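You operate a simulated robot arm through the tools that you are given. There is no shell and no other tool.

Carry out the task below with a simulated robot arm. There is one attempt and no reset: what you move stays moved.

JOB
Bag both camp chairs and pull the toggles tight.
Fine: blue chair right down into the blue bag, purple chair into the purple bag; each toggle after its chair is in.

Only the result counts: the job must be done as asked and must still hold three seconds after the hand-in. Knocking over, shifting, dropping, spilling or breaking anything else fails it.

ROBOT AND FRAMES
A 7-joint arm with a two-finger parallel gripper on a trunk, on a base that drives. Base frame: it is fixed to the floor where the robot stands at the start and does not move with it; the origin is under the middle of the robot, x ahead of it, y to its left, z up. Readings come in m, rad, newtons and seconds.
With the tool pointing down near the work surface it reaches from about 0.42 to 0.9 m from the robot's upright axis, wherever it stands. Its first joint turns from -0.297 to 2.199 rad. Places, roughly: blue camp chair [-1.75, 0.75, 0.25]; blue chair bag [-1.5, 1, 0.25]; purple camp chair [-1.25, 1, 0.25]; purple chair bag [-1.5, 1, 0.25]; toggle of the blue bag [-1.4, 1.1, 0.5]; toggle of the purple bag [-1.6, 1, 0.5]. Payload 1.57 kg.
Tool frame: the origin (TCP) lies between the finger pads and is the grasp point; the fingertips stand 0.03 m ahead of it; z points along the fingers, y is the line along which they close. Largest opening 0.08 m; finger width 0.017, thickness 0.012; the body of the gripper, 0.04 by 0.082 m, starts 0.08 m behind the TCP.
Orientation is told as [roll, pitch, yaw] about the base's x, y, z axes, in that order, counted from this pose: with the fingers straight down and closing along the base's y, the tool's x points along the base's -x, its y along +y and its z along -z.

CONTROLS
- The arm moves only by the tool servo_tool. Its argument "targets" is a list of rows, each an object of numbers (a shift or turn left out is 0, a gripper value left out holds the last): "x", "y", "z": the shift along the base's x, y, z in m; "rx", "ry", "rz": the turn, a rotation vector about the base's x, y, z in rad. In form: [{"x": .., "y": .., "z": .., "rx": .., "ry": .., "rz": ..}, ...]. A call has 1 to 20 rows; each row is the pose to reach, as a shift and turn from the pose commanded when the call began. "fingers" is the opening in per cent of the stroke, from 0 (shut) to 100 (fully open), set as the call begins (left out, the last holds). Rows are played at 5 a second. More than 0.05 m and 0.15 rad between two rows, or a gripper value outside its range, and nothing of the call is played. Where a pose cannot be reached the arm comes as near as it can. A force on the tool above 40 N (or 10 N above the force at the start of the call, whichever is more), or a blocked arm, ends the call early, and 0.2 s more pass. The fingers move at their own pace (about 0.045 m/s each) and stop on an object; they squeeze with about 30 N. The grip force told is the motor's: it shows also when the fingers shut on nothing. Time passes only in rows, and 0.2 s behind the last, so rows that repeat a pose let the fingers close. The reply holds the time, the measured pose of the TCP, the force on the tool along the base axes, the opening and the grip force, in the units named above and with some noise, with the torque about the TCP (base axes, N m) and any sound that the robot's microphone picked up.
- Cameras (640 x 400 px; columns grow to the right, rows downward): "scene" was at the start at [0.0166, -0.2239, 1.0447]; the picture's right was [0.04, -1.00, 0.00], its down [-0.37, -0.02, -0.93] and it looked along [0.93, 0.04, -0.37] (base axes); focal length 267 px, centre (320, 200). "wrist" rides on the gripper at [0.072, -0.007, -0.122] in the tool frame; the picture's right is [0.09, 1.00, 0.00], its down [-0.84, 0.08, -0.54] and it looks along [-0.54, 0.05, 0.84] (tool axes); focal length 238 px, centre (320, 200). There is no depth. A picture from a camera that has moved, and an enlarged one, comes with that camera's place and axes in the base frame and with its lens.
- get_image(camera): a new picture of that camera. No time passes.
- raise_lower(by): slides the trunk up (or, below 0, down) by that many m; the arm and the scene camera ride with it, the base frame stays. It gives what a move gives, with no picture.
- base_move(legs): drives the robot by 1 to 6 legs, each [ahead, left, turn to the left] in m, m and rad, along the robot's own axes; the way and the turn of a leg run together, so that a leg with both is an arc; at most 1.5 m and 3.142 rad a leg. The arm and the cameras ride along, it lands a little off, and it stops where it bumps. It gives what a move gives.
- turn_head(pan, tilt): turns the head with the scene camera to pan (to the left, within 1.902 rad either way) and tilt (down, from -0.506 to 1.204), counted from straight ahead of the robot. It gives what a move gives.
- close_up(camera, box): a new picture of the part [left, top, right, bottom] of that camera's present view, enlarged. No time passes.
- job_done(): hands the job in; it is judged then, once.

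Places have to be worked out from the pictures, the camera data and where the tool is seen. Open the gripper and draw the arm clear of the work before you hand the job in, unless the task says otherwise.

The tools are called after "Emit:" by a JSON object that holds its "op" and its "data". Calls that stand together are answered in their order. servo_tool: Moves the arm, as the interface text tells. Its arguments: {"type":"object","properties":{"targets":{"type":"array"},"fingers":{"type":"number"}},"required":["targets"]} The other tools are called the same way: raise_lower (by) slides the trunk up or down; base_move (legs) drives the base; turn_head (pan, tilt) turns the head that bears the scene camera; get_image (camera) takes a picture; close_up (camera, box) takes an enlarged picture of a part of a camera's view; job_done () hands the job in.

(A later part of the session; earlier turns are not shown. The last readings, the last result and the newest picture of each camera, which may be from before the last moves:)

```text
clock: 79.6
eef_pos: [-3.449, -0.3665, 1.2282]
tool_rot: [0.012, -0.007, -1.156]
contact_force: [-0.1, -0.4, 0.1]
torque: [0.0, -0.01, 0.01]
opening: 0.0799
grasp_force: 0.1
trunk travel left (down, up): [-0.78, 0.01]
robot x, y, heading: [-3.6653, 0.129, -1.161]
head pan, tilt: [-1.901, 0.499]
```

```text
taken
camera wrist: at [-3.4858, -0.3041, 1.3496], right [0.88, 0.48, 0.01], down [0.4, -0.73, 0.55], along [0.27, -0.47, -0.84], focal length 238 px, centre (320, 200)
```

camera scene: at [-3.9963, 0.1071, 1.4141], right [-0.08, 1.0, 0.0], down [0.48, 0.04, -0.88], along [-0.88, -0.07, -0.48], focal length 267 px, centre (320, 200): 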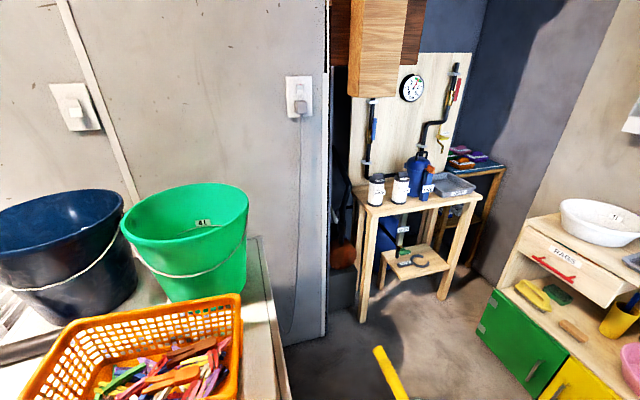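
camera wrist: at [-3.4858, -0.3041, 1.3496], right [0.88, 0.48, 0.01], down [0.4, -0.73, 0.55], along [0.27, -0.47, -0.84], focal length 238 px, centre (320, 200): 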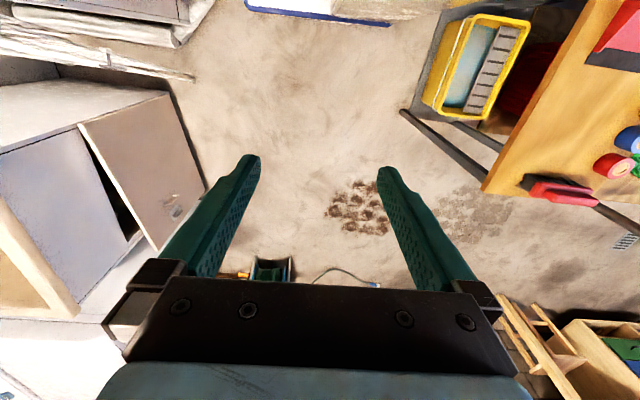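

Clear so far; the back corridor looks wide, with its wall near v = 3.4. I back up another 0.6 m, then turn left in place to look along the corridor behind the table.

Emit:
{"op": "base_move", "data": {"legs": [[-0.6, 0.0, 0], [0, 0, 0.8], [0, 0, 0.77]]}}

Emit:
{"op": "turn_head", "data": {"pan": -0.3, "tilt": 0.5}}

Emit:
{"op": "get_image", "data": {"camera": "scene"}}

Emit:
{"op": "get_image", "data": {"camera": "wrist"}}

```text
clock: 87.2
eef_pos: [-3.4034, 0.8994, 1.2272]
tool_rot: [0.012, -0.008, 0.432]
contact_force: [-0.2, 0.0, -0.5]
torque: [-0.01, -0.02, -0.02]
opening: 0.0799
grasp_force: 0.0
trunk travel left (down, up): [-0.78, 0.01]
robot x, y, heading: [-3.9005, 0.6714, 0.43]
head pan, tilt: [-1.901, 0.499]
```

```text
clock: 88.8
eef_pos: [-3.4043, 0.8997, 1.2279]
tool_rot: [0.013, -0.009, 0.432]
contact_force: [0.2, -0.8, -0.3]
torque: [0.01, 0.04, -0.01]
opening: 0.0798
grasp_force: 0.1
trunk travel left (down, up): [-0.78, 0.01]
robot x, y, heading: [-3.903, 0.6715, 0.429]
head pan, tilt: [-0.3, 0.499]
```

```text
taken
camera scene: at [-3.7804, 0.4442, 1.4141], right [0.13, -0.99, 0.0], down [-0.47, -0.06, -0.88], along [0.87, 0.11, -0.48], focal length 267 px, centre (320, 200)
```

scene: 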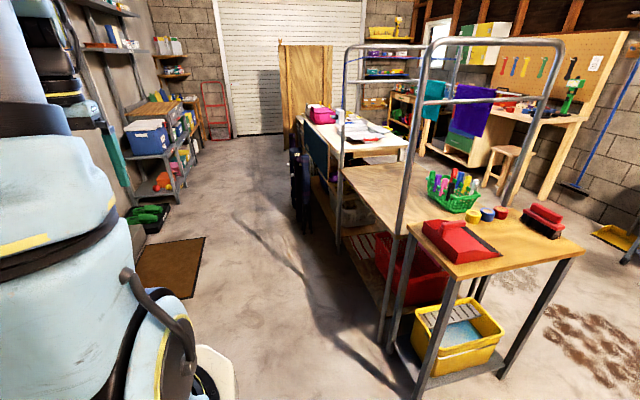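

```text
taken
camera wrist: at [-3.4664, 0.8611, 1.3497], right [-0.5, 0.87, 0.01], down [0.73, 0.41, 0.55], along [0.47, 0.28, -0.84], focal length 238 px, centre (320, 200)
```

wrist: 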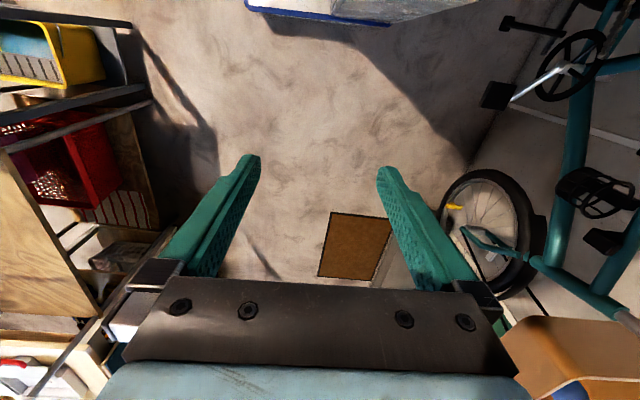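

I now see the back corridor: dark folded things stand against the back of the table near [-1.75, 0.85]. I zoom in on them.

Emit:
{"op": "close_up", "data": {"camera": "scene", "box": [250, 80, 410, 240]}}

Emit:
{"op": "turn_head", "data": {"pan": 0.3, "tilt": 0.3}}

Emit:
{"op": "get_image", "data": {"camera": "scene"}}

```text
2.50 times, centred on (330, 160) of scene
camera zoom: at [-3.7804, 0.4442, 1.4141], right [0.13, -0.99, 0.0], down [-0.47, -0.06, -0.88], along [0.87, 0.11, -0.48], focal length 668 px, centre (295, 300)
```

zoom: 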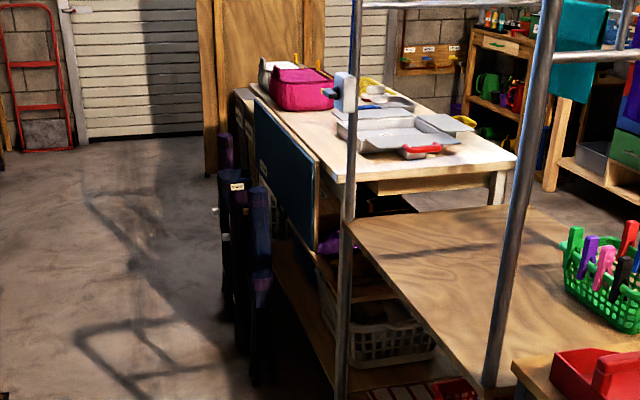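

```text
clock: 89.8
eef_pos: [-3.4036, 0.899, 1.2285]
tool_rot: [0.012, -0.008, 0.432]
contact_force: [0.4, -0.3, -0.4]
torque: [0.01, 0.01, 0.01]
opening: 0.0798
grasp_force: 0.1
trunk travel left (down, up): [-0.78, 0.01]
robot x, y, heading: [-3.8981, 0.6688, 0.431]
head pan, tilt: [0.3, 0.3]
```

```text
taken
camera scene: at [-3.801, 0.4947, 1.4325], right [0.67, -0.75, 0.0], down [-0.22, -0.2, -0.96], along [0.71, 0.64, -0.3], focal length 267 px, centre (320, 200)
```

scene: 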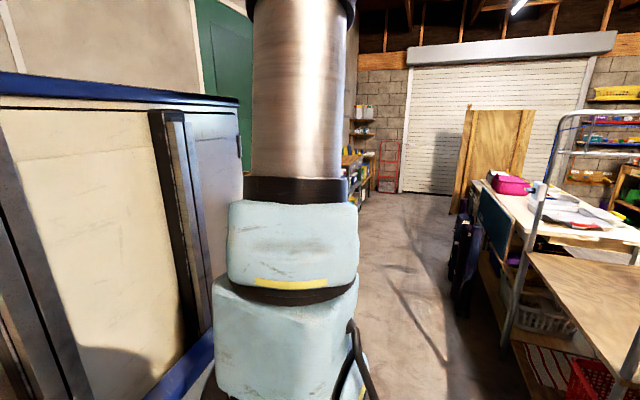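

The chairs and bags stand upright behind the table's backboard. I drive forward along the corridor, keeping a bit to the right of the bike, and look again.

Emit:
{"op": "base_move", "data": {"legs": [[1.0, -0.1, -0.02]]}}

Emit:
{"op": "turn_head", "data": {"pan": -0.45, "tilt": 0.6}}

Emit:
{"op": "get_image", "data": {"camera": "scene"}}

Emit:
{"op": "close_up", "data": {"camera": "scene", "box": [160, 100, 400, 300]}}

Emit:
{"op": "get_image", "data": {"camera": "wrist"}}

```text
clock: 95.0
eef_pos: [-2.447, 1.2032, 1.2289]
tool_rot: [0.013, -0.006, 0.41]
contact_force: [1.4, -0.5, -0.4]
torque: [-0.04, -0.01, -0.03]
opening: 0.0797
grasp_force: 0.1
trunk travel left (down, up): [-0.78, 0.01]
robot x, y, heading: [-2.9495, 0.9878, 0.407]
head pan, tilt: [0.3, 0.3]
```

```text
clock: 96.1
eef_pos: [-2.4465, 1.2018, 1.2282]
tool_rot: [0.012, -0.008, 0.41]
contact_force: [0.7, 0.0, -0.8]
torque: [0.0, 0.03, 0.02]
opening: 0.0799
grasp_force: 0.1
trunk travel left (down, up): [-0.78, 0.01]
robot x, y, heading: [-2.9465, 0.986, 0.404]
head pan, tilt: [-0.45, 0.6]
```

```text
taken
camera scene: at [-2.8355, 0.7423, 1.405], right [-0.04, -1.0, 0.0], down [-0.56, 0.02, -0.83], along [0.82, -0.03, -0.56], focal length 267 px, centre (320, 200)
```

scene: 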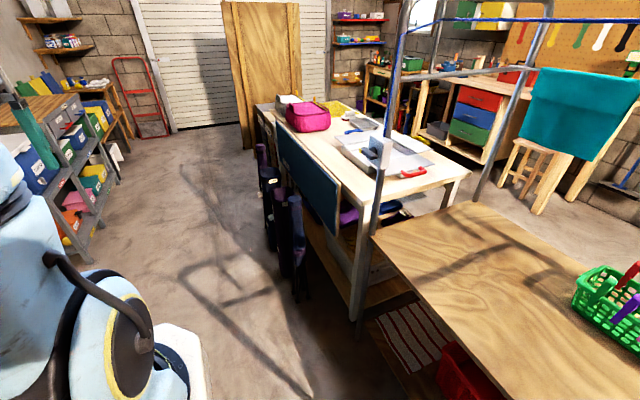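

```text
2.00 times, centred on (280, 200) of scene
camera zoom: at [-2.8355, 0.7423, 1.405], right [-0.04, -1.0, 0.0], down [-0.56, 0.02, -0.83], along [0.82, -0.03, -0.56], focal length 534 px, centre (400, 200)
```

zoom: 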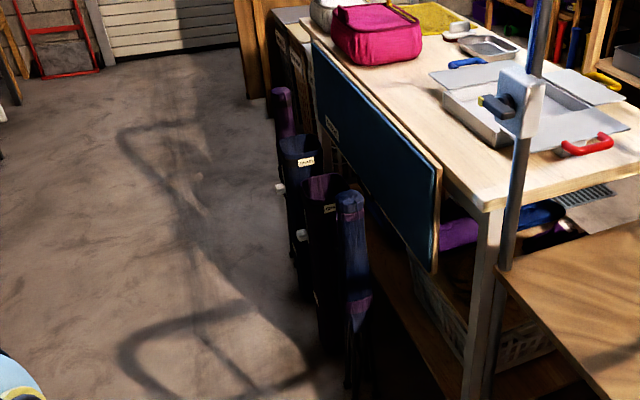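

```text
taken
camera wrist: at [-2.51, 1.1654, 1.3497], right [-0.48, 0.88, 0.01], down [0.74, 0.4, 0.55], along [0.48, 0.27, -0.84], focal length 238 px, centre (320, 200)
```

wrist: 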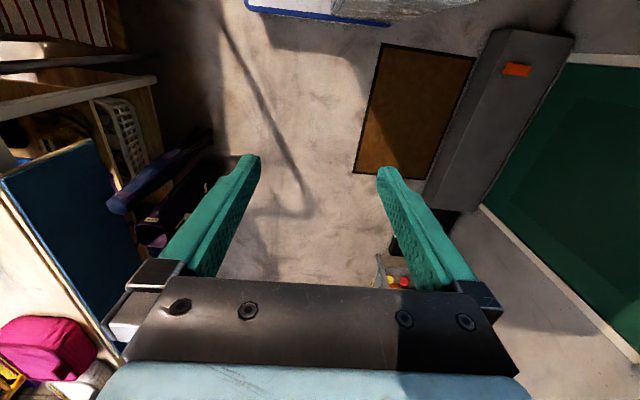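

The row behind the table reads, from near to far: blue chair, purple bag, blue bag, purple chair, all near v = 1.5 and about 0.7 m tall. I drive on along the corridor between them and the doormat, with the arm held high.

Emit:
{"op": "base_move", "data": {"legs": [[0.9, -0.05, 0.005]]}}

Emit:
{"op": "turn_head", "data": {"pan": -0.9, "tilt": 0.8}}

Emit:
{"op": "get_image", "data": {"camera": "scene"}}

Emit:
{"op": "get_image", "data": {"camera": "wrist"}}

```text
clock: 101.0
eef_pos: [-1.587, 1.5582, 1.2285]
tool_rot: [0.012, -0.007, 0.448]
contact_force: [-0.5, -0.4, 0.0]
torque: [-0.02, 0.01, 0.02]
opening: 0.0802
grasp_force: 0.0
trunk travel left (down, up): [-0.78, 0.01]
robot x, y, heading: [-2.0783, 1.3252, 0.441]
head pan, tilt: [-0.45, 0.6]
```

```text
clock: 101.9
eef_pos: [-1.5875, 1.5594, 1.2287]
tool_rot: [0.011, -0.007, 0.448]
contact_force: [-0.6, 0.3, -0.3]
torque: [0.02, 0.0, -0.01]
opening: 0.0802
grasp_force: 0.1
trunk travel left (down, up): [-0.78, 0.01]
robot x, y, heading: [-2.0777, 1.3258, 0.439]
head pan, tilt: [-0.901, 0.799]
```

```text
taken
camera scene: at [-1.9743, 1.0494, 1.3882], right [-0.44, -0.9, 0.0], down [-0.64, 0.32, -0.7], along [0.63, -0.31, -0.72], focal length 267 px, centre (320, 200)
```

scene: 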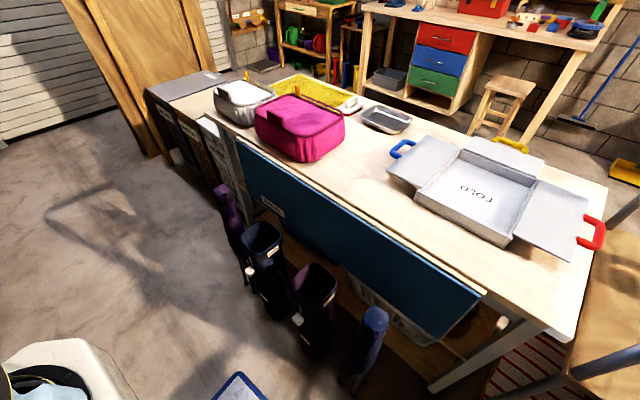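

```text
taken
camera wrist: at [-1.6489, 1.5195, 1.3497], right [-0.51, 0.86, 0.01], down [0.72, 0.42, 0.55], along [0.47, 0.29, -0.84], focal length 238 px, centre (320, 200)
```

wrist: 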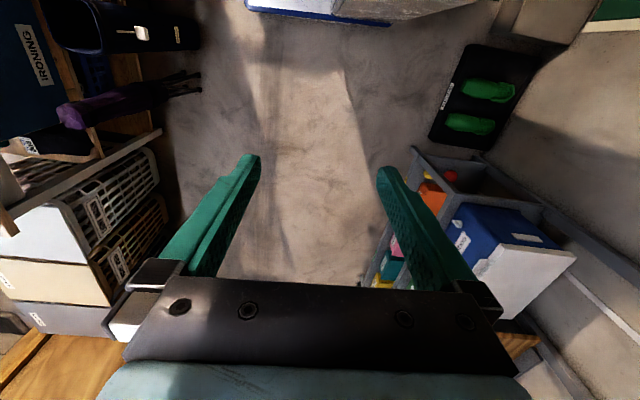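

The row is now in good view. I zoom in on the chairs and bags.

Emit:
{"op": "close_up", "data": {"camera": "scene", "box": [200, 170, 420, 400]}}

Emit:
{"op": "close_up", "data": {"camera": "wrist", "box": [0, 0, 260, 170]}}

```text
1.74 times, centred on (310, 285) of scene
camera zoom: at [-1.9743, 1.0494, 1.3882], right [-0.44, -0.9, 0.0], down [-0.64, 0.32, -0.7], along [0.63, -0.31, -0.72], focal length 465 px, centre (337, 52)
```

zoom: 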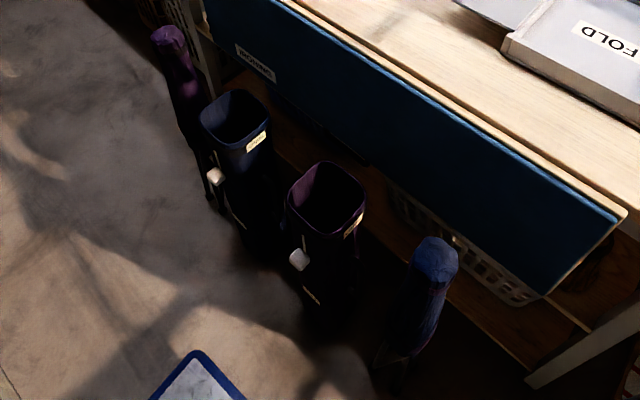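

```text
2.35 times, centred on (130, 85) of wrist
camera zoom: at [-1.6489, 1.5195, 1.3497], right [-0.51, 0.86, 0.01], down [0.72, 0.42, 0.55], along [0.47, 0.29, -0.84], focal length 561 px, centre (767, 471)
```

zoom: 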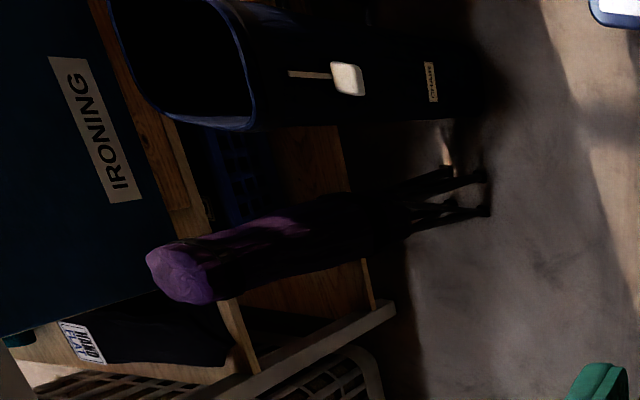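

From two views I place the purple chair top at about [-1.19, 1.06, 0.71], blue bag mouth at [-1.36, 0.98, 0.60], purple bag mouth at [-1.61, 0.89, 0.60], blue chair top at [-1.81, 0.82, 0.71], with white toggles on the open side at z about 0.48. I drive past the doormat to a spot from which all lie to the front left, then turn right.

Emit:
{"op": "base_move", "data": {"legs": [[0.66, 0, 0], [0, 0.08, 0]]}}

Emit:
{"op": "turn_head", "data": {"pan": -1.4, "tilt": 0.9}}

Emit:
{"op": "get_image", "data": {"camera": "scene"}}

Emit:
{"op": "get_image", "data": {"camera": "wrist"}}

```text
clock: 106.2
eef_pos: [-1.0352, 1.9129, 1.2277]
tool_rot: [0.011, -0.006, 0.452]
contact_force: [-0.3, -0.2, 0.7]
torque: [0.03, 0.0, -0.01]
opening: 0.08
grasp_force: 0.0
trunk travel left (down, up): [-0.78, 0.01]
robot x, y, heading: [-1.525, 1.6789, 0.447]
head pan, tilt: [-0.901, 0.799]
```

```text
clock: 107.1
eef_pos: [-1.035, 1.9135, 1.2286]
tool_rot: [0.013, -0.007, 0.451]
contact_force: [1.3, -0.9, 0.1]
torque: [-0.03, 0.0, -0.01]
opening: 0.0801
grasp_force: 0.0
trunk travel left (down, up): [-0.78, 0.01]
robot x, y, heading: [-1.5262, 1.6766, 0.446]
head pan, tilt: [-1.4, 0.901]
```

```text
taken
camera scene: at [-1.4488, 1.3767, 1.3802], right [-0.81, -0.58, 0.0], down [-0.46, 0.64, -0.62], along [0.36, -0.51, -0.78], focal length 267 px, centre (320, 200)
```

scene: 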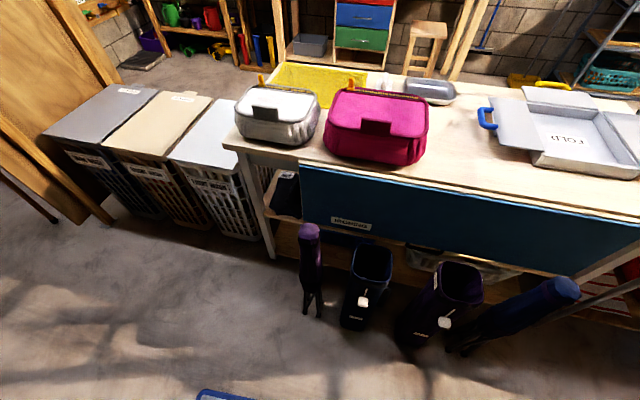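

```text
taken
camera wrist: at [-1.0962, 1.8741, 1.3497], right [-0.52, 0.86, 0.01], down [0.72, 0.43, 0.55], along [0.46, 0.29, -0.84], focal length 238 px, centre (320, 200)
```

wrist: 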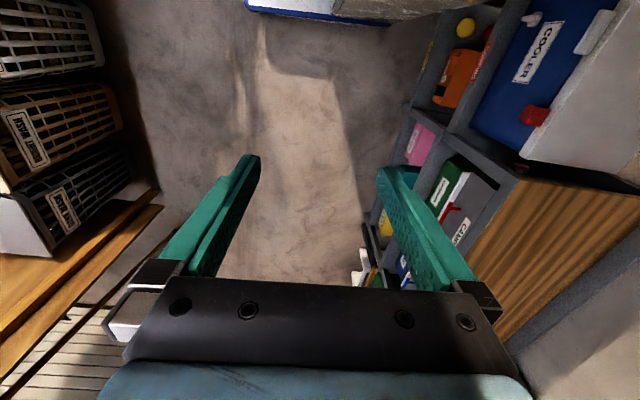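

Very good view of the whole row now. I zoom in on it before turning.

Emit:
{"op": "close_up", "data": {"camera": "scene", "box": [280, 200, 600, 400]}}

Emit:
{"op": "close_up", "data": {"camera": "scene", "box": [285, 210, 405, 350]}}

Emit:
{"op": "close_up", "data": {"camera": "scene", "box": [390, 230, 590, 370]}}

```text
2.00 times, centred on (440, 300) of scene
camera zoom: at [-1.4488, 1.3767, 1.3802], right [-0.81, -0.58, 0.0], down [-0.46, 0.64, -0.62], along [0.36, -0.51, -0.78], focal length 534 px, centre (80, 0)
```

zoom: 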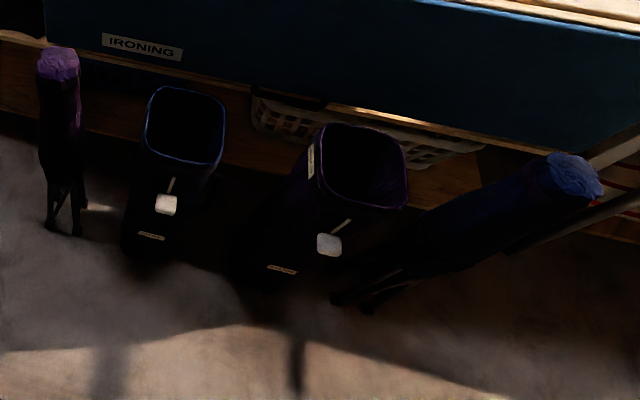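

```text
2.86 times, centred on (345, 280) of scene
camera zoom: at [-1.4488, 1.3767, 1.3802], right [-0.81, -0.58, 0.0], down [-0.46, 0.64, -0.62], along [0.36, -0.51, -0.78], focal length 763 px, centre (249, -29)
```

zoom: 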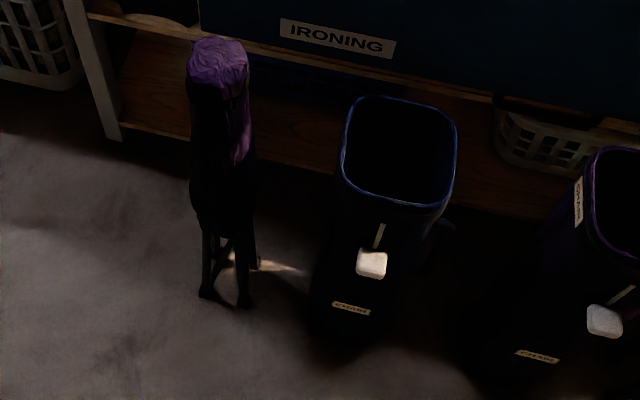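

```text
2.86 times, centred on (490, 300) of scene
camera zoom: at [-1.4488, 1.3767, 1.3802], right [-0.81, -0.58, 0.0], down [-0.46, 0.64, -0.62], along [0.36, -0.51, -0.78], focal length 763 px, centre (-166, -86)
```

zoom: 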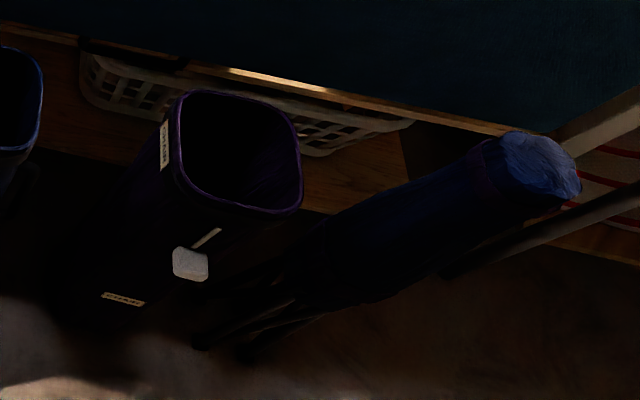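

Triangulating again: purple chair top [-1.185, 1.056, 0.706], blue bag mouth [-1.371, 0.985, 0.613], purple bag mouth [-1.617, 0.892, 0.62], blue chair top [-1.81, 0.816, 0.716]. Now I turn the base right to face the row.

Emit:
{"op": "base_move", "data": {"legs": [[0, 0, -0.7], [0, 0, -0.7], [0, 0, -0.7]]}}

Emit:
{"op": "turn_head", "data": {"pan": 0.3, "tilt": 0.9}}

Emit:
{"op": "get_image", "data": {"camera": "scene"}}

Emit:
{"op": "get_image", "data": {"camera": "wrist"}}

```text
clock: 113.1
eef_pos: [-1.5641, 1.1353, 1.2282]
tool_rot: [0.012, -0.007, -1.645]
contact_force: [0.6, 0.6, 0.0]
torque: [-0.07, 0.03, 0.02]
opening: 0.0802
grasp_force: 0.1
trunk travel left (down, up): [-0.78, 0.01]
robot x, y, heading: [-1.5264, 1.6784, -1.648]
head pan, tilt: [-1.4, 0.901]
```

```text
clock: 114.8
eef_pos: [-1.5658, 1.1361, 1.2281]
tool_rot: [0.011, -0.006, -1.645]
contact_force: [-0.2, -0.6, -0.3]
torque: [0.02, -0.02, -0.02]
opening: 0.0801
grasp_force: 0.1
trunk travel left (down, up): [-0.78, 0.01]
robot x, y, heading: [-1.5247, 1.6779, -1.648]
head pan, tilt: [0.3, 0.901]
```

```text
taken
camera scene: at [-1.7266, 1.7038, 1.3802], right [-0.98, -0.22, 0.0], down [-0.17, 0.76, -0.62], along [0.14, -0.61, -0.78], focal length 267 px, centre (320, 200)
```

scene: 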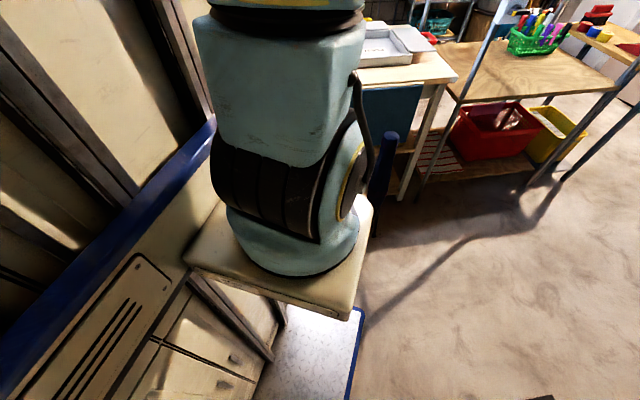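

```text
taken
camera wrist: at [-1.5677, 1.2089, 1.3497], right [1.0, 0.02, 0.01], down [0.01, -0.84, 0.55], along [0.02, -0.55, -0.84], focal length 238 px, centre (320, 200)
```

wrist: 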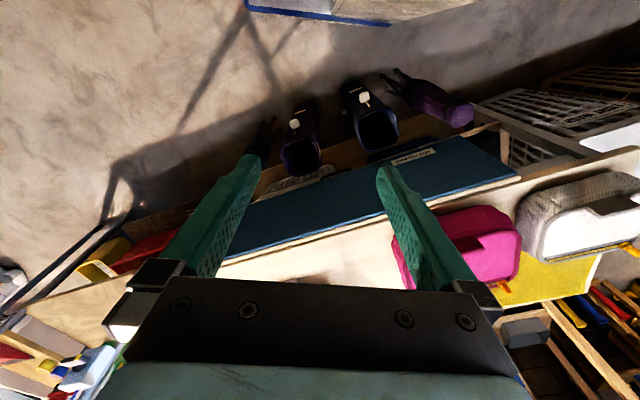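

The head's view of the row is blocked by the arm column, but the wrist camera sees everything and its pixels match my triangulated places. I shift the base slightly to the right so that all four places lie within reach.

Emit:
{"op": "base_move", "data": {"legs": [[0.075, -0.15, 0]]}}

Emit:
{"op": "get_image", "data": {"camera": "wrist"}}

```text
clock: 116.3
eef_pos: [-1.717, 1.0736, 1.2286]
tool_rot: [0.012, -0.008, -1.642]
contact_force: [0.3, 0.1, -0.2]
torque: [0.01, 0.02, 0.02]
opening: 0.0799
grasp_force: 0.0
trunk travel left (down, up): [-0.78, 0.01]
robot x, y, heading: [-1.6751, 1.6149, -1.636]
head pan, tilt: [0.3, 0.901]
```

```text
taken
camera wrist: at [-1.7189, 1.1467, 1.3497], right [1.0, 0.02, 0.01], down [0.01, -0.84, 0.55], along [0.02, -0.55, -0.84], focal length 238 px, centre (320, 200)
```

wrist: 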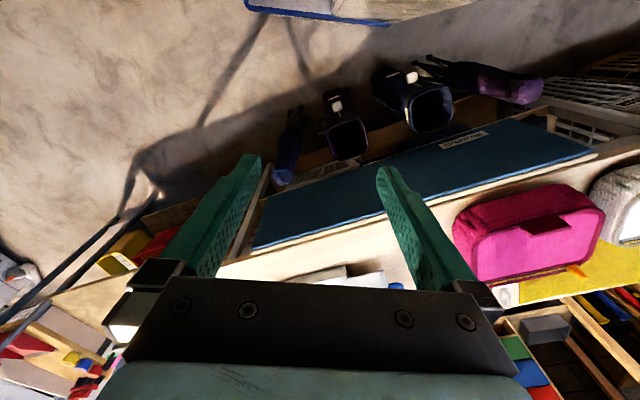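

I swing the tool over toward the purple chair at full height, turning the fingers so that they close along the row.

Emit:
{"op": "servo_tool", "data": {"targets": [{"x": 0.0484, "y": -0.002, "rz": 0.044}, {"x": 0.0968, "y": -0.004, "rz": 0.088}, {"x": 0.1452, "y": -0.006, "rz": 0.132}, {"x": 0.1936, "y": -0.008, "rz": 0.176}, {"x": 0.242, "y": -0.01, "rz": 0.22}, {"x": 0.2904, "y": -0.012, "rz": 0.264}, {"x": 0.3388, "y": -0.014, "rz": 0.308}, {"x": 0.3872, "y": -0.016, "rz": 0.352}, {"x": 0.4356, "y": -0.017, "rz": 0.396}, {"x": 0.484, "y": -0.018, "rz": 0.44}, {"x": 0.532, "y": -0.018, "rz": 0.481}]}}

Emit:
{"op": "get_image", "data": {"camera": "wrist"}}

```text
clock: 118.7
eef_pos: [-1.3633, 1.0296, 1.2056]
tool_rot: [0.014, -0.009, -1.218]
contact_force: [0.5, -0.3, 0.2]
torque: [-0.02, 0.01, 0.04]
opening: 0.0799
grasp_force: 0.0
out of reach, approached as far as the arm can: row 8, 9, 10, 11
trunk travel left (down, up): [-0.78, 0.01]
robot x, y, heading: [-1.6787, 1.612, -1.644]
head pan, tilt: [0.3, 0.901]
```

```text
taken
camera wrist: at [-1.3963, 1.0952, 1.3266], right [0.9, 0.43, 0.01], down [0.35, -0.76, 0.55], along [0.25, -0.49, -0.84], focal length 238 px, centre (320, 200)
```

wrist: 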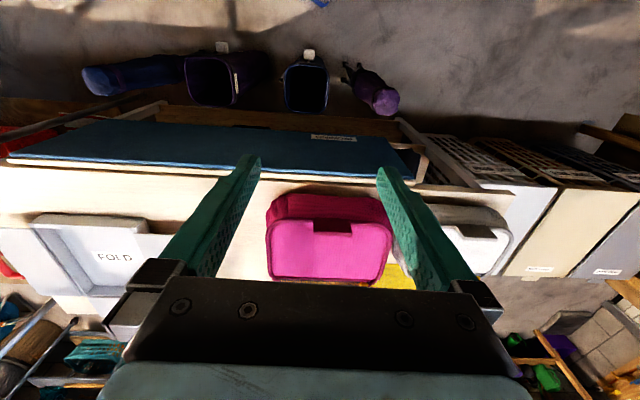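

The arm stops at about 0.57 rad to the left, so its free range must lie to the right. I bring the tool back to the front, then return to facing along the corridor so that the row lies on the robot's right, where the head also sees it.

Emit:
{"op": "servo_tool", "data": {"targets": [{"x": -0.0484, "y": 0.006, "z": 0.003, "rz": -0.06}, {"x": -0.0968, "y": 0.012, "z": 0.006, "rz": -0.12}, {"x": -0.1452, "y": 0.018, "z": 0.009, "rz": -0.18}, {"x": -0.1936, "y": 0.024, "z": 0.012, "rz": -0.24}, {"x": -0.242, "y": 0.03, "z": 0.015, "rz": -0.3}, {"x": -0.2904, "y": 0.036, "z": 0.018, "rz": -0.36}, {"x": -0.3388, "y": 0.042, "z": 0.02, "rz": -0.42}]}}

Emit:
{"op": "base_move", "data": {"legs": [[-0.08, 0.16, 0]]}}

```text
clock: 120.3
eef_pos: [-1.7008, 1.0782, 1.2246]
tool_rot: [0.015, -0.007, -1.64]
contact_force: [0.0, 0.3, -0.5]
torque: [0.03, -0.01, 0.03]
opening: 0.0799
grasp_force: 0.1
trunk travel left (down, up): [-0.78, 0.01]
robot x, y, heading: [-1.6771, 1.6156, -1.641]
head pan, tilt: [0.3, 0.901]
```

```text
clock: 121.8
eef_pos: [-1.5338, 1.1444, 1.2253]
tool_rot: [0.016, -0.006, -1.636]
contact_force: [-0.2, -0.5, 0.9]
torque: [-0.01, -0.06, -0.03]
opening: 0.08
grasp_force: 0.0
trunk travel left (down, up): [-0.78, 0.01]
robot x, y, heading: [-1.5114, 1.682, -1.643]
head pan, tilt: [0.3, 0.901]
```

The base is back past the doormat. I turn left in three legs to face along the corridor.

Emit:
{"op": "base_move", "data": {"legs": [[0, 0, 0.7], [0, 0, 0.7], [0, 0, 0.65]]}}

Emit:
{"op": "turn_head", "data": {"pan": -1.4, "tilt": 0.9}}

Emit:
{"op": "get_image", "data": {"camera": "scene"}}

```text
clock: 127.8
eef_pos: [-1.0323, 1.9265, 1.2238]
tool_rot: [0.014, -0.006, 0.45]
contact_force: [0.3, 0.0, 0.4]
torque: [0.04, -0.01, -0.03]
opening: 0.0801
grasp_force: 0.0
trunk travel left (down, up): [-0.78, 0.01]
robot x, y, heading: [-1.5092, 1.6799, 0.443]
head pan, tilt: [0.3, 0.901]
```

```text
clock: 129.5
eef_pos: [-1.0334, 1.9275, 1.2248]
tool_rot: [0.013, -0.006, 0.45]
contact_force: [-0.4, 0.6, 0.0]
torque: [0.04, 0.0, -0.02]
opening: 0.0801
grasp_force: 0.0
trunk travel left (down, up): [-0.78, 0.01]
robot x, y, heading: [-1.5111, 1.6856, 0.446]
head pan, tilt: [-1.4, 0.901]
```

```text
taken
camera scene: at [-1.4375, 1.3804, 1.3802], right [-0.82, -0.58, 0.0], down [-0.45, 0.64, -0.62], along [0.36, -0.51, -0.78], focal length 267 px, centre (320, 200)
```

scene: 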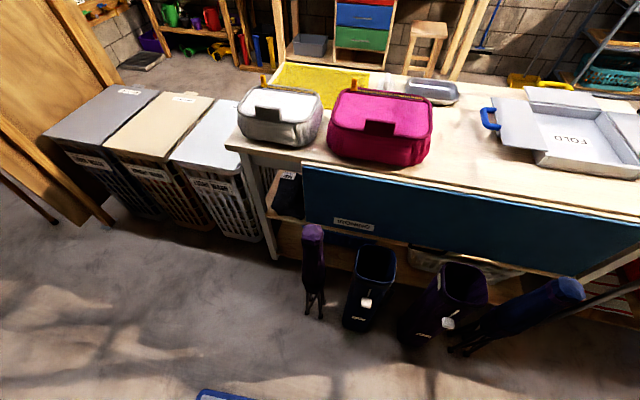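

The row stands as before, now on the robot's right. I shift right and back so the robot stands beside the middle of the row.

Emit:
{"op": "base_move", "data": {"legs": [[0, -0.1, -0.03], [-0.43, 0, 0]]}}

Emit:
{"op": "get_image", "data": {"camera": "scene"}}

```text
clock: 132.8
eef_pos: [-1.3653, 1.6495, 1.225]
tool_rot: [0.015, -0.008, 0.41]
contact_force: [-0.5, 0.8, -0.1]
torque: [0.0, 0.02, 0.01]
opening: 0.08
grasp_force: 0.0
trunk travel left (down, up): [-0.78, 0.01]
robot x, y, heading: [-1.853, 1.4261, 0.398]
head pan, tilt: [-1.4, 0.901]
```

```text
taken
camera scene: at [-1.7906, 1.1196, 1.3802], right [-0.84, -0.54, 0.0], down [-0.43, 0.66, -0.62], along [0.34, -0.52, -0.78], focal length 267 px, centre (320, 200)
```

scene: 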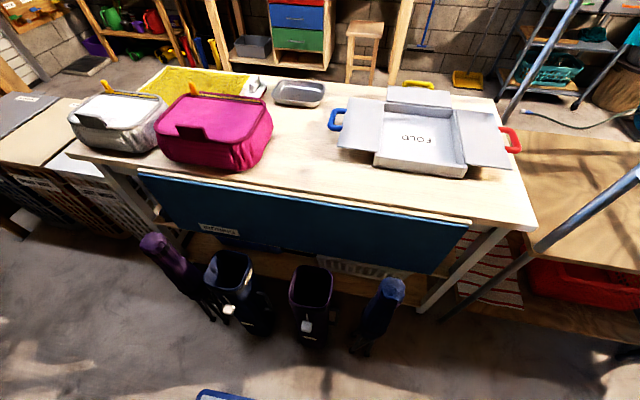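

The base stands well beside the row. Now I swing the arm to the right at full height toward the purple chair, turning the tool so the fingers will close along the row; first half of the way.

Emit:
{"op": "servo_tool", "data": {"targets": [{"x": 0.0295, "y": -0.0269, "rz": -0.112}, {"x": 0.0569, "y": -0.0571, "rz": -0.224}, {"x": 0.0826, "y": -0.0903, "rz": -0.336}, {"x": 0.1063, "y": -0.126, "rz": -0.448}, {"x": 0.1276, "y": -0.1643, "rz": -0.56}, {"x": 0.1463, "y": -0.2051, "rz": -0.672}, {"x": 0.1623, "y": -0.2481, "rz": -0.784}, {"x": 0.1753, "y": -0.2932, "rz": -0.896}, {"x": 0.1852, "y": -0.3401, "rz": -1.008}], "fingers": 100}}

Emit:
{"op": "get_image", "data": {"camera": "scene"}}

Emit:
{"op": "get_image", "data": {"camera": "wrist"}}

```text
clock: 134.8
eef_pos: [-1.1823, 1.3082, 1.2248]
tool_rot: [0.017, -0.008, -0.6]
contact_force: [-0.3, -0.2, -0.4]
torque: [-0.02, -0.01, 0.0]
opening: 0.0798
grasp_force: 0.0
trunk travel left (down, up): [-0.78, 0.01]
robot x, y, heading: [-1.8523, 1.4243, 0.405]
head pan, tilt: [-1.4, 0.901]
```

```text
taken
camera scene: at [-1.7907, 1.1201, 1.3803], right [-0.84, -0.54, 0.0], down [-0.43, 0.66, -0.62], along [0.34, -0.52, -0.78], focal length 267 px, centre (320, 200)
```

scene: 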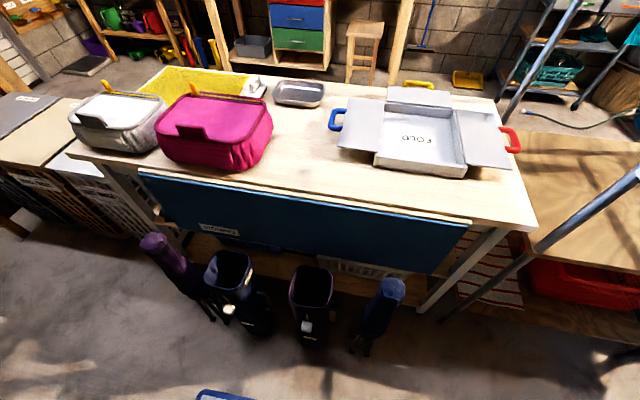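

```text
taken
camera wrist: at [-1.2464, 1.3421, 1.3471], right [0.48, 0.87, 0.01], down [0.73, -0.41, 0.55], along [0.49, -0.26, -0.84], focal length 238 px, centre (320, 200)
```

wrist: 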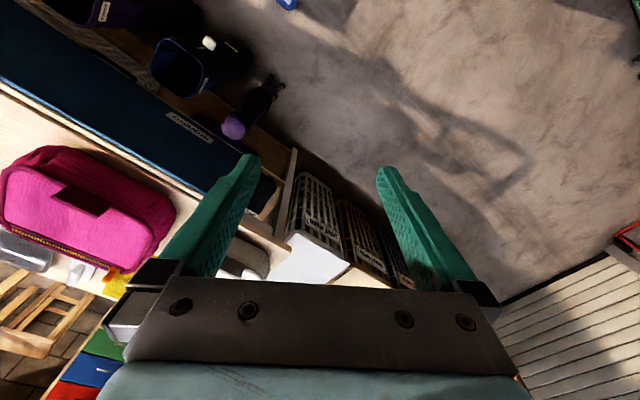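

The swing works well on this side. I continue to above the purple chair and test how high the arm can lift there.

Emit:
{"op": "servo_tool", "data": {"targets": [{"x": -0.0005, "y": -0.042, "rz": -0.0935}, {"x": -0.001, "y": -0.084, "rz": -0.187}, {"x": -0.0015, "y": -0.126, "rz": -0.2805}, {"x": -0.002, "y": -0.168, "rz": -0.374}, {"x": -0.0025, "y": -0.21, "rz": -0.4675}, {"x": -0.0027, "y": -0.252, "rz": -0.561}, {"x": -0.0027, "y": -0.252, "z": 0.05, "rz": -0.561}, {"x": -0.0027, "y": -0.252, "z": 0.1, "rz": -0.561}, {"x": -0.0027, "y": -0.252, "z": 0.15, "rz": -0.561}, {"x": -0.0027, "y": -0.252, "z": 0.2, "rz": -0.561}]}}

Emit:
{"op": "get_image", "data": {"camera": "wrist"}}

Emit:
{"op": "get_image", "data": {"camera": "scene"}}

```text
clock: 137.0
eef_pos: [-1.1805, 1.054, 1.425]
tool_rot: [0.013, -0.006, -1.158]
contact_force: [-1.0, 0.4, 0.4]
torque: [-0.02, -0.02, -0.01]
opening: 0.0799
grasp_force: 0.1
trunk travel left (down, up): [-0.78, 0.01]
robot x, y, heading: [-1.8543, 1.4237, 0.411]
head pan, tilt: [-1.4, 0.901]
```

```text
taken
camera wrist: at [-1.2181, 1.1185, 1.5464], right [0.88, 0.48, 0.01], down [0.4, -0.74, 0.55], along [0.28, -0.48, -0.84], focal length 238 px, centre (320, 200)
```

wrist: 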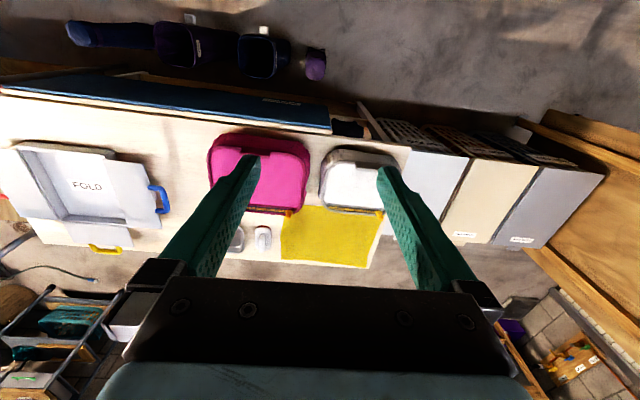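

```text
taken
camera scene: at [-1.7906, 1.1196, 1.3802], right [-0.84, -0.54, 0.0], down [-0.43, 0.66, -0.62], along [0.34, -0.52, -0.78], focal length 267 px, centre (320, 200)
```

scene: 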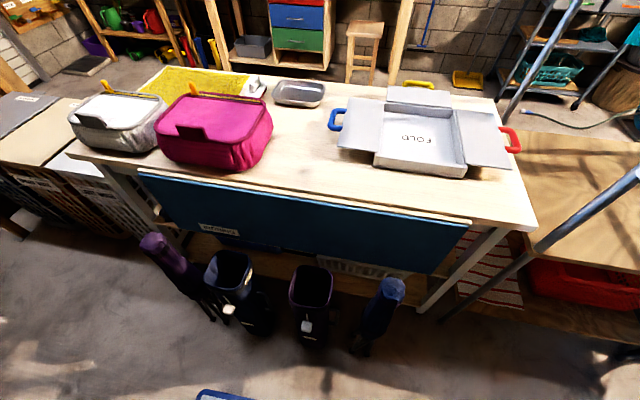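

The arm reaches a TCP height of 1.42 m here, enough to lift a chair clear of the bags. The table edge and the row both run at about 0.37 rad, so I take a magnified look down at the purple chair to refine its place and turn.

Emit:
{"op": "close_up", "data": {"camera": "wrist", "box": [220, 20, 360, 110]}}

Emit:
{"op": "close_up", "data": {"camera": "scene", "box": [120, 210, 280, 350]}}

```text
4.44 times, centred on (290, 65) of wrist
camera zoom: at [-1.2181, 1.1185, 1.5464], right [0.88, 0.48, 0.01], down [0.4, -0.74, 0.55], along [0.28, -0.48, -0.84], focal length 1059 px, centre (453, 800)
```

zoom: 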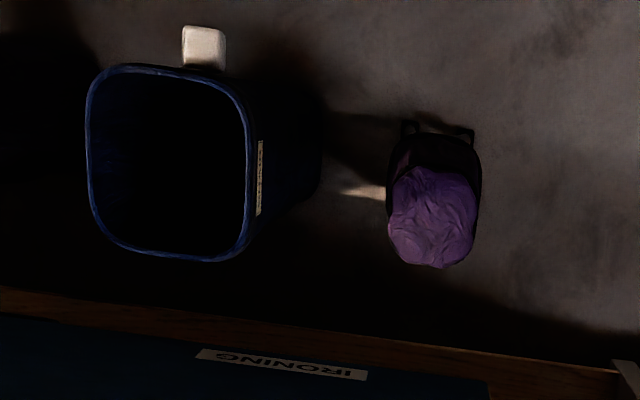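

```text
2.86 times, centred on (200, 280) of scene
camera zoom: at [-1.7906, 1.1196, 1.3802], right [-0.84, -0.54, 0.0], down [-0.43, 0.66, -0.62], along [0.34, -0.52, -0.78], focal length 763 px, centre (663, -29)
```

zoom: 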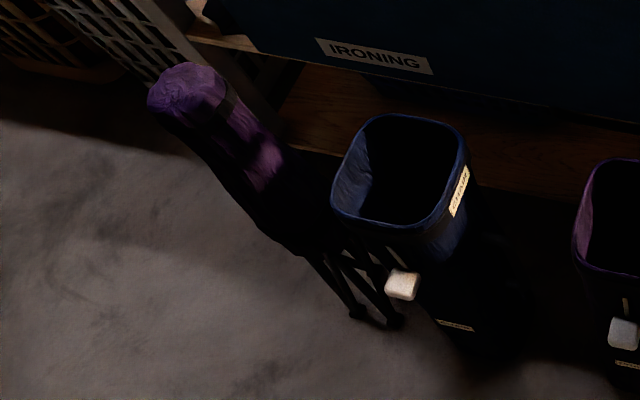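

The close-up puts the cap's centre at [-1.187, 1.058] with a width of about 0.06 m, turned about 0.4 rad, so the open fingers fit around it. I descend to just above it and check.

Emit:
{"op": "servo_tool", "data": {"targets": [{"x": -0.0065, "y": 0.004, "z": -0.045, "rz": -0.025}, {"x": -0.0065, "y": 0.004, "z": -0.09, "rz": -0.025}, {"x": -0.0065, "y": 0.004, "z": -0.135, "rz": -0.025}, {"x": -0.0065, "y": 0.004, "z": -0.18, "rz": -0.025}, {"x": -0.0065, "y": 0.004, "z": -0.225, "rz": -0.025}, {"x": -0.0065, "y": 0.004, "z": -0.27, "rz": -0.025}, {"x": -0.0065, "y": 0.004, "z": -0.315, "rz": -0.025}, {"x": -0.0065, "y": 0.004, "z": -0.36, "rz": -0.025}, {"x": -0.0065, "y": 0.004, "z": -0.405, "rz": -0.025}, {"x": -0.0065, "y": 0.004, "z": -0.45, "rz": -0.025}, {"x": -0.0065, "y": 0.004, "z": -0.495, "rz": -0.025}, {"x": -0.0065, "y": 0.004, "z": -0.54, "rz": -0.025}, {"x": -0.0065, "y": 0.004, "z": -0.585, "rz": -0.025}], "fingers": 100}}

Emit:
{"op": "get_image", "data": {"camera": "wrist"}}

Emit:
{"op": "get_image", "data": {"camera": "scene"}}

```text
clock: 139.8
eef_pos: [-1.1883, 1.0584, 0.8385]
tool_rot: [0.016, -0.009, -1.183]
contact_force: [-0.2, -0.5, 0.0]
torque: [-0.02, -0.03, -0.02]
opening: 0.0802
grasp_force: 0.1
trunk travel left (down, up): [-0.78, 0.01]
robot x, y, heading: [-1.8559, 1.4272, 0.409]
head pan, tilt: [-1.4, 0.901]
```

```text
taken
camera wrist: at [-1.2237, 1.1227, 0.9605], right [0.89, 0.46, 0.01], down [0.38, -0.74, 0.55], along [0.27, -0.48, -0.83], focal length 238 px, centre (320, 200)
```

wrist: 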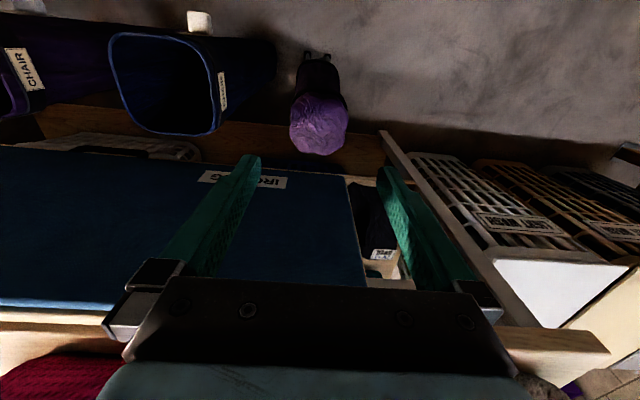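

```text
taken
camera scene: at [-1.7911, 1.1198, 1.3804], right [-0.84, -0.54, 0.0], down [-0.43, 0.66, -0.62], along [0.34, -0.52, -0.78], focal length 267 px, centre (320, 200)
```

scene: 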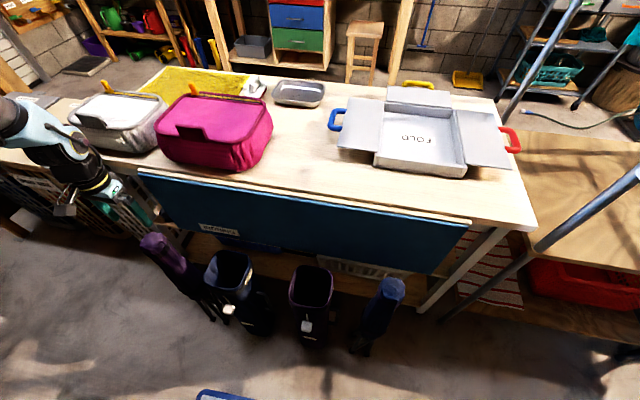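

The cap sits centred between the open fingers within a few millimetres. I lower the fingers over it and then close.

Emit:
{"op": "servo_tool", "data": {"targets": [{"x": -0.001, "y": 0.002, "z": -0.04}, {"x": -0.002, "y": 0.003, "z": -0.08}, {"x": -0.002, "y": 0.003, "z": -0.11}, {"x": -0.002, "y": 0.003, "z": -0.14}, {"x": -0.002, "y": 0.003, "z": -0.168}], "fingers": 100}}

Emit:
{"op": "get_image", "data": {"camera": "wrist"}}

```text
clock: 141.0
eef_pos: [-1.189, 1.0613, 0.6689]
tool_rot: [0.015, -0.01, -1.184]
contact_force: [-1.1, 0.1, -0.4]
torque: [0.01, -0.03, 0.02]
opening: 0.0797
grasp_force: 0.0
trunk travel left (down, up): [-0.78, 0.01]
robot x, y, heading: [-1.8499, 1.4252, 0.407]
head pan, tilt: [-1.4, 0.901]
```

```text
taken
camera wrist: at [-1.2242, 1.1258, 0.7903], right [0.89, 0.46, 0.01], down [0.38, -0.74, 0.55], along [0.26, -0.48, -0.83], focal length 238 px, centre (320, 200)
```

wrist: 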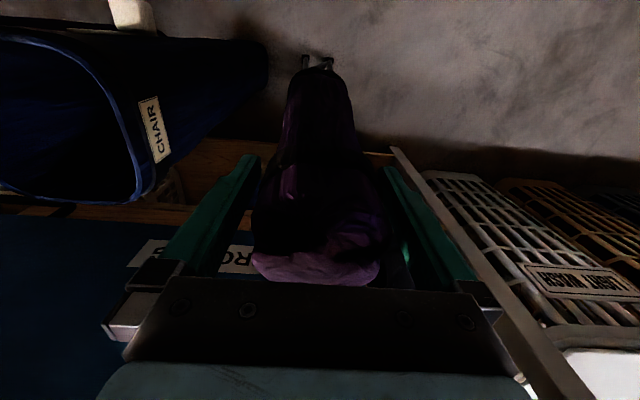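

The cap is between the fingers with no contact force. I close the gripper and hold until it has settled.

Emit:
{"op": "servo_tool", "data": {"targets": [{"z": 0}, {"z": 0}, {"z": 0}, {"z": 0}, {"z": 0}, {"z": 0}], "fingers": 0}}

Emit:
{"op": "get_image", "data": {"camera": "wrist"}}

```text
clock: 142.4
eef_pos: [-1.1905, 1.0616, 0.6689]
tool_rot: [0.013, -0.008, -1.183]
contact_force: [-2.1, -1.8, 0.0]
torque: [-1.29, 2.12, -0.12]
opening: 0.0607
grasp_force: 30.1
trunk travel left (down, up): [-0.78, 0.01]
robot x, y, heading: [-1.852, 1.4231, 0.408]
head pan, tilt: [-1.4, 0.901]
```

```text
taken
camera wrist: at [-1.2248, 1.1255, 0.7904], right [0.89, 0.46, 0.01], down [0.38, -0.74, 0.55], along [0.26, -0.48, -0.84], focal length 238 px, centre (320, 200)
```

wrist: 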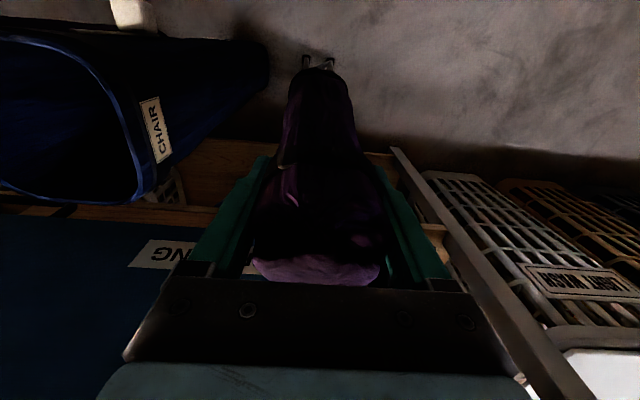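

The grip holds at 0.061 m with 30 N. I lift straight up.

Emit:
{"op": "servo_tool", "data": {"targets": [{"z": 0.03}, {"z": 0.07}, {"z": 0.115}, {"z": 0.16}, {"z": 0.205}, {"z": 0.25}, {"z": 0.295}, {"z": 0.34}]}}

Emit:
{"op": "get_image", "data": {"camera": "wrist"}}

Emit:
{"op": "get_image", "data": {"camera": "scene"}}

```text
clock: 144.2
eef_pos: [-1.1912, 1.0612, 1.0117]
tool_rot: [0.014, -0.005, -1.182]
contact_force: [-0.2, 0.4, -13.6]
torque: [0.21, 0.34, -0.02]
opening: 0.06
grasp_force: 30.3
trunk travel left (down, up): [-0.78, 0.01]
robot x, y, heading: [-1.8528, 1.4205, 0.406]
head pan, tilt: [-1.4, 0.901]
```

```text
taken
camera wrist: at [-1.2263, 1.1256, 1.133], right [0.89, 0.46, 0.01], down [0.38, -0.75, 0.55], along [0.26, -0.48, -0.84], focal length 238 px, centre (320, 200)
```

wrist: 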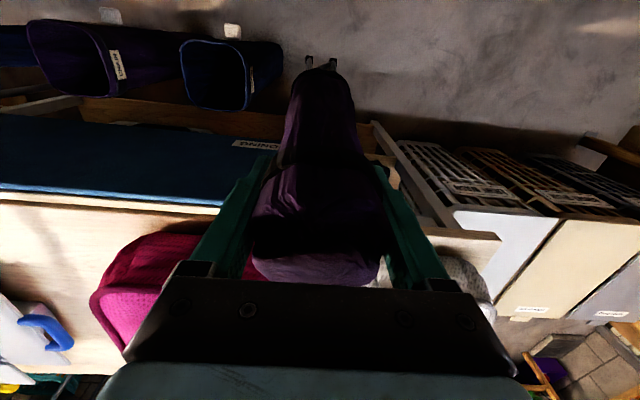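

```text
taken
camera scene: at [-1.7899, 1.119, 1.38], right [-0.84, -0.54, 0.0], down [-0.43, 0.66, -0.62], along [0.34, -0.52, -0.78], focal length 267 px, centre (320, 200)
```

scene: 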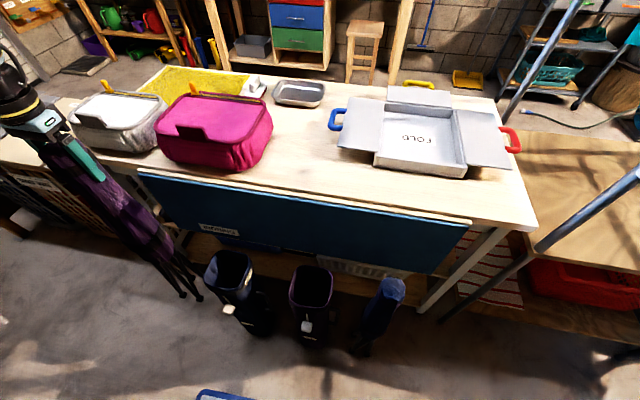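

The chair hangs straight, weighing about 1.4 kg. I continue to lift until its feet are well above the bag mouths.

Emit:
{"op": "servo_tool", "data": {"targets": [{"z": 0.045}, {"z": 0.09}, {"z": 0.135}, {"z": 0.18}, {"z": 0.225}, {"z": 0.27}, {"z": 0.315}, {"z": 0.36}, {"z": 0.395}]}}

Emit:
{"op": "get_image", "data": {"camera": "wrist"}}

Emit:
{"op": "get_image", "data": {"camera": "scene"}}

```text
clock: 146.2
eef_pos: [-1.1916, 1.062, 1.4097]
tool_rot: [0.01, -0.006, -1.184]
contact_force: [-0.7, 1.0, -12.9]
torque: [0.31, 0.47, 0.0]
opening: 0.0597
grasp_force: 30.0
trunk travel left (down, up): [-0.78, 0.01]
robot x, y, heading: [-1.8511, 1.4248, 0.408]
head pan, tilt: [-1.4, 0.901]
```

```text
taken
camera wrist: at [-1.2255, 1.1261, 1.5302], right [0.89, 0.46, 0.01], down [0.38, -0.75, 0.55], along [0.26, -0.48, -0.84], focal length 238 px, centre (320, 200)
```

wrist: 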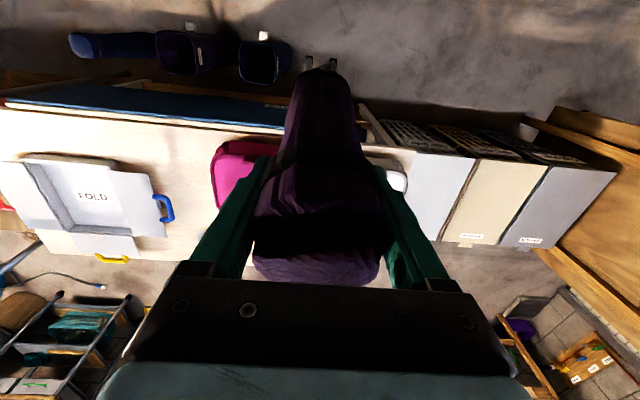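

```text
taken
camera scene: at [-1.7902, 1.1193, 1.3801], right [-0.84, -0.54, 0.0], down [-0.43, 0.66, -0.62], along [0.34, -0.52, -0.78], focal length 267 px, centre (320, 200)
```

scene: 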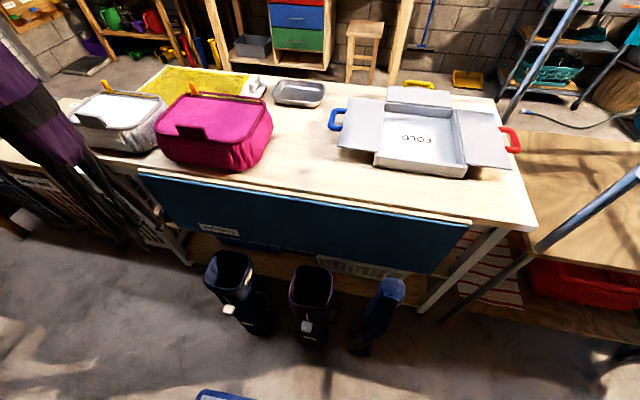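

The chair is at full height. Before moving over, I refine the purple bag's mouth from close-ups of both cameras.

Emit:
{"op": "close_up", "data": {"camera": "scene", "box": [190, 240, 420, 370]}}

Emit:
{"op": "close_up", "data": {"camera": "wrist", "box": [60, 0, 340, 120]}}

```text
2.78 times, centred on (305, 305) of scene
camera zoom: at [-1.7902, 1.1193, 1.3801], right [-0.84, -0.54, 0.0], down [-0.43, 0.66, -0.62], along [0.34, -0.52, -0.78], focal length 743 px, centre (362, -92)
```

zoom: 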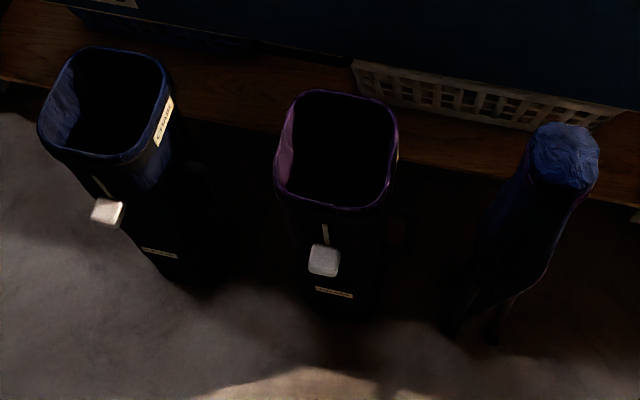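

```text
2.29 times, centred on (200, 60) of wrist
camera zoom: at [-1.2255, 1.1261, 1.5302], right [0.89, 0.46, 0.01], down [0.38, -0.75, 0.55], along [0.26, -0.48, -0.84], focal length 545 px, centre (594, 520)
```

zoom: 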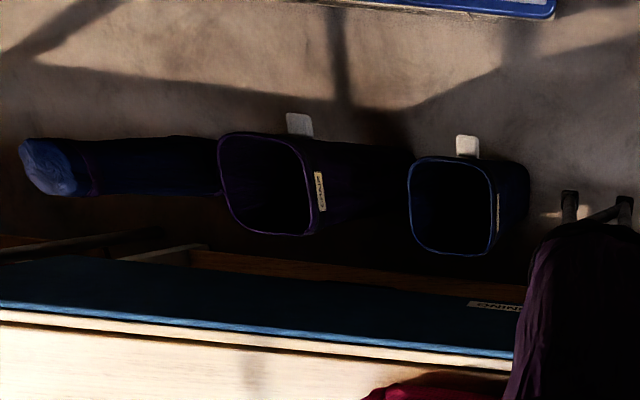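

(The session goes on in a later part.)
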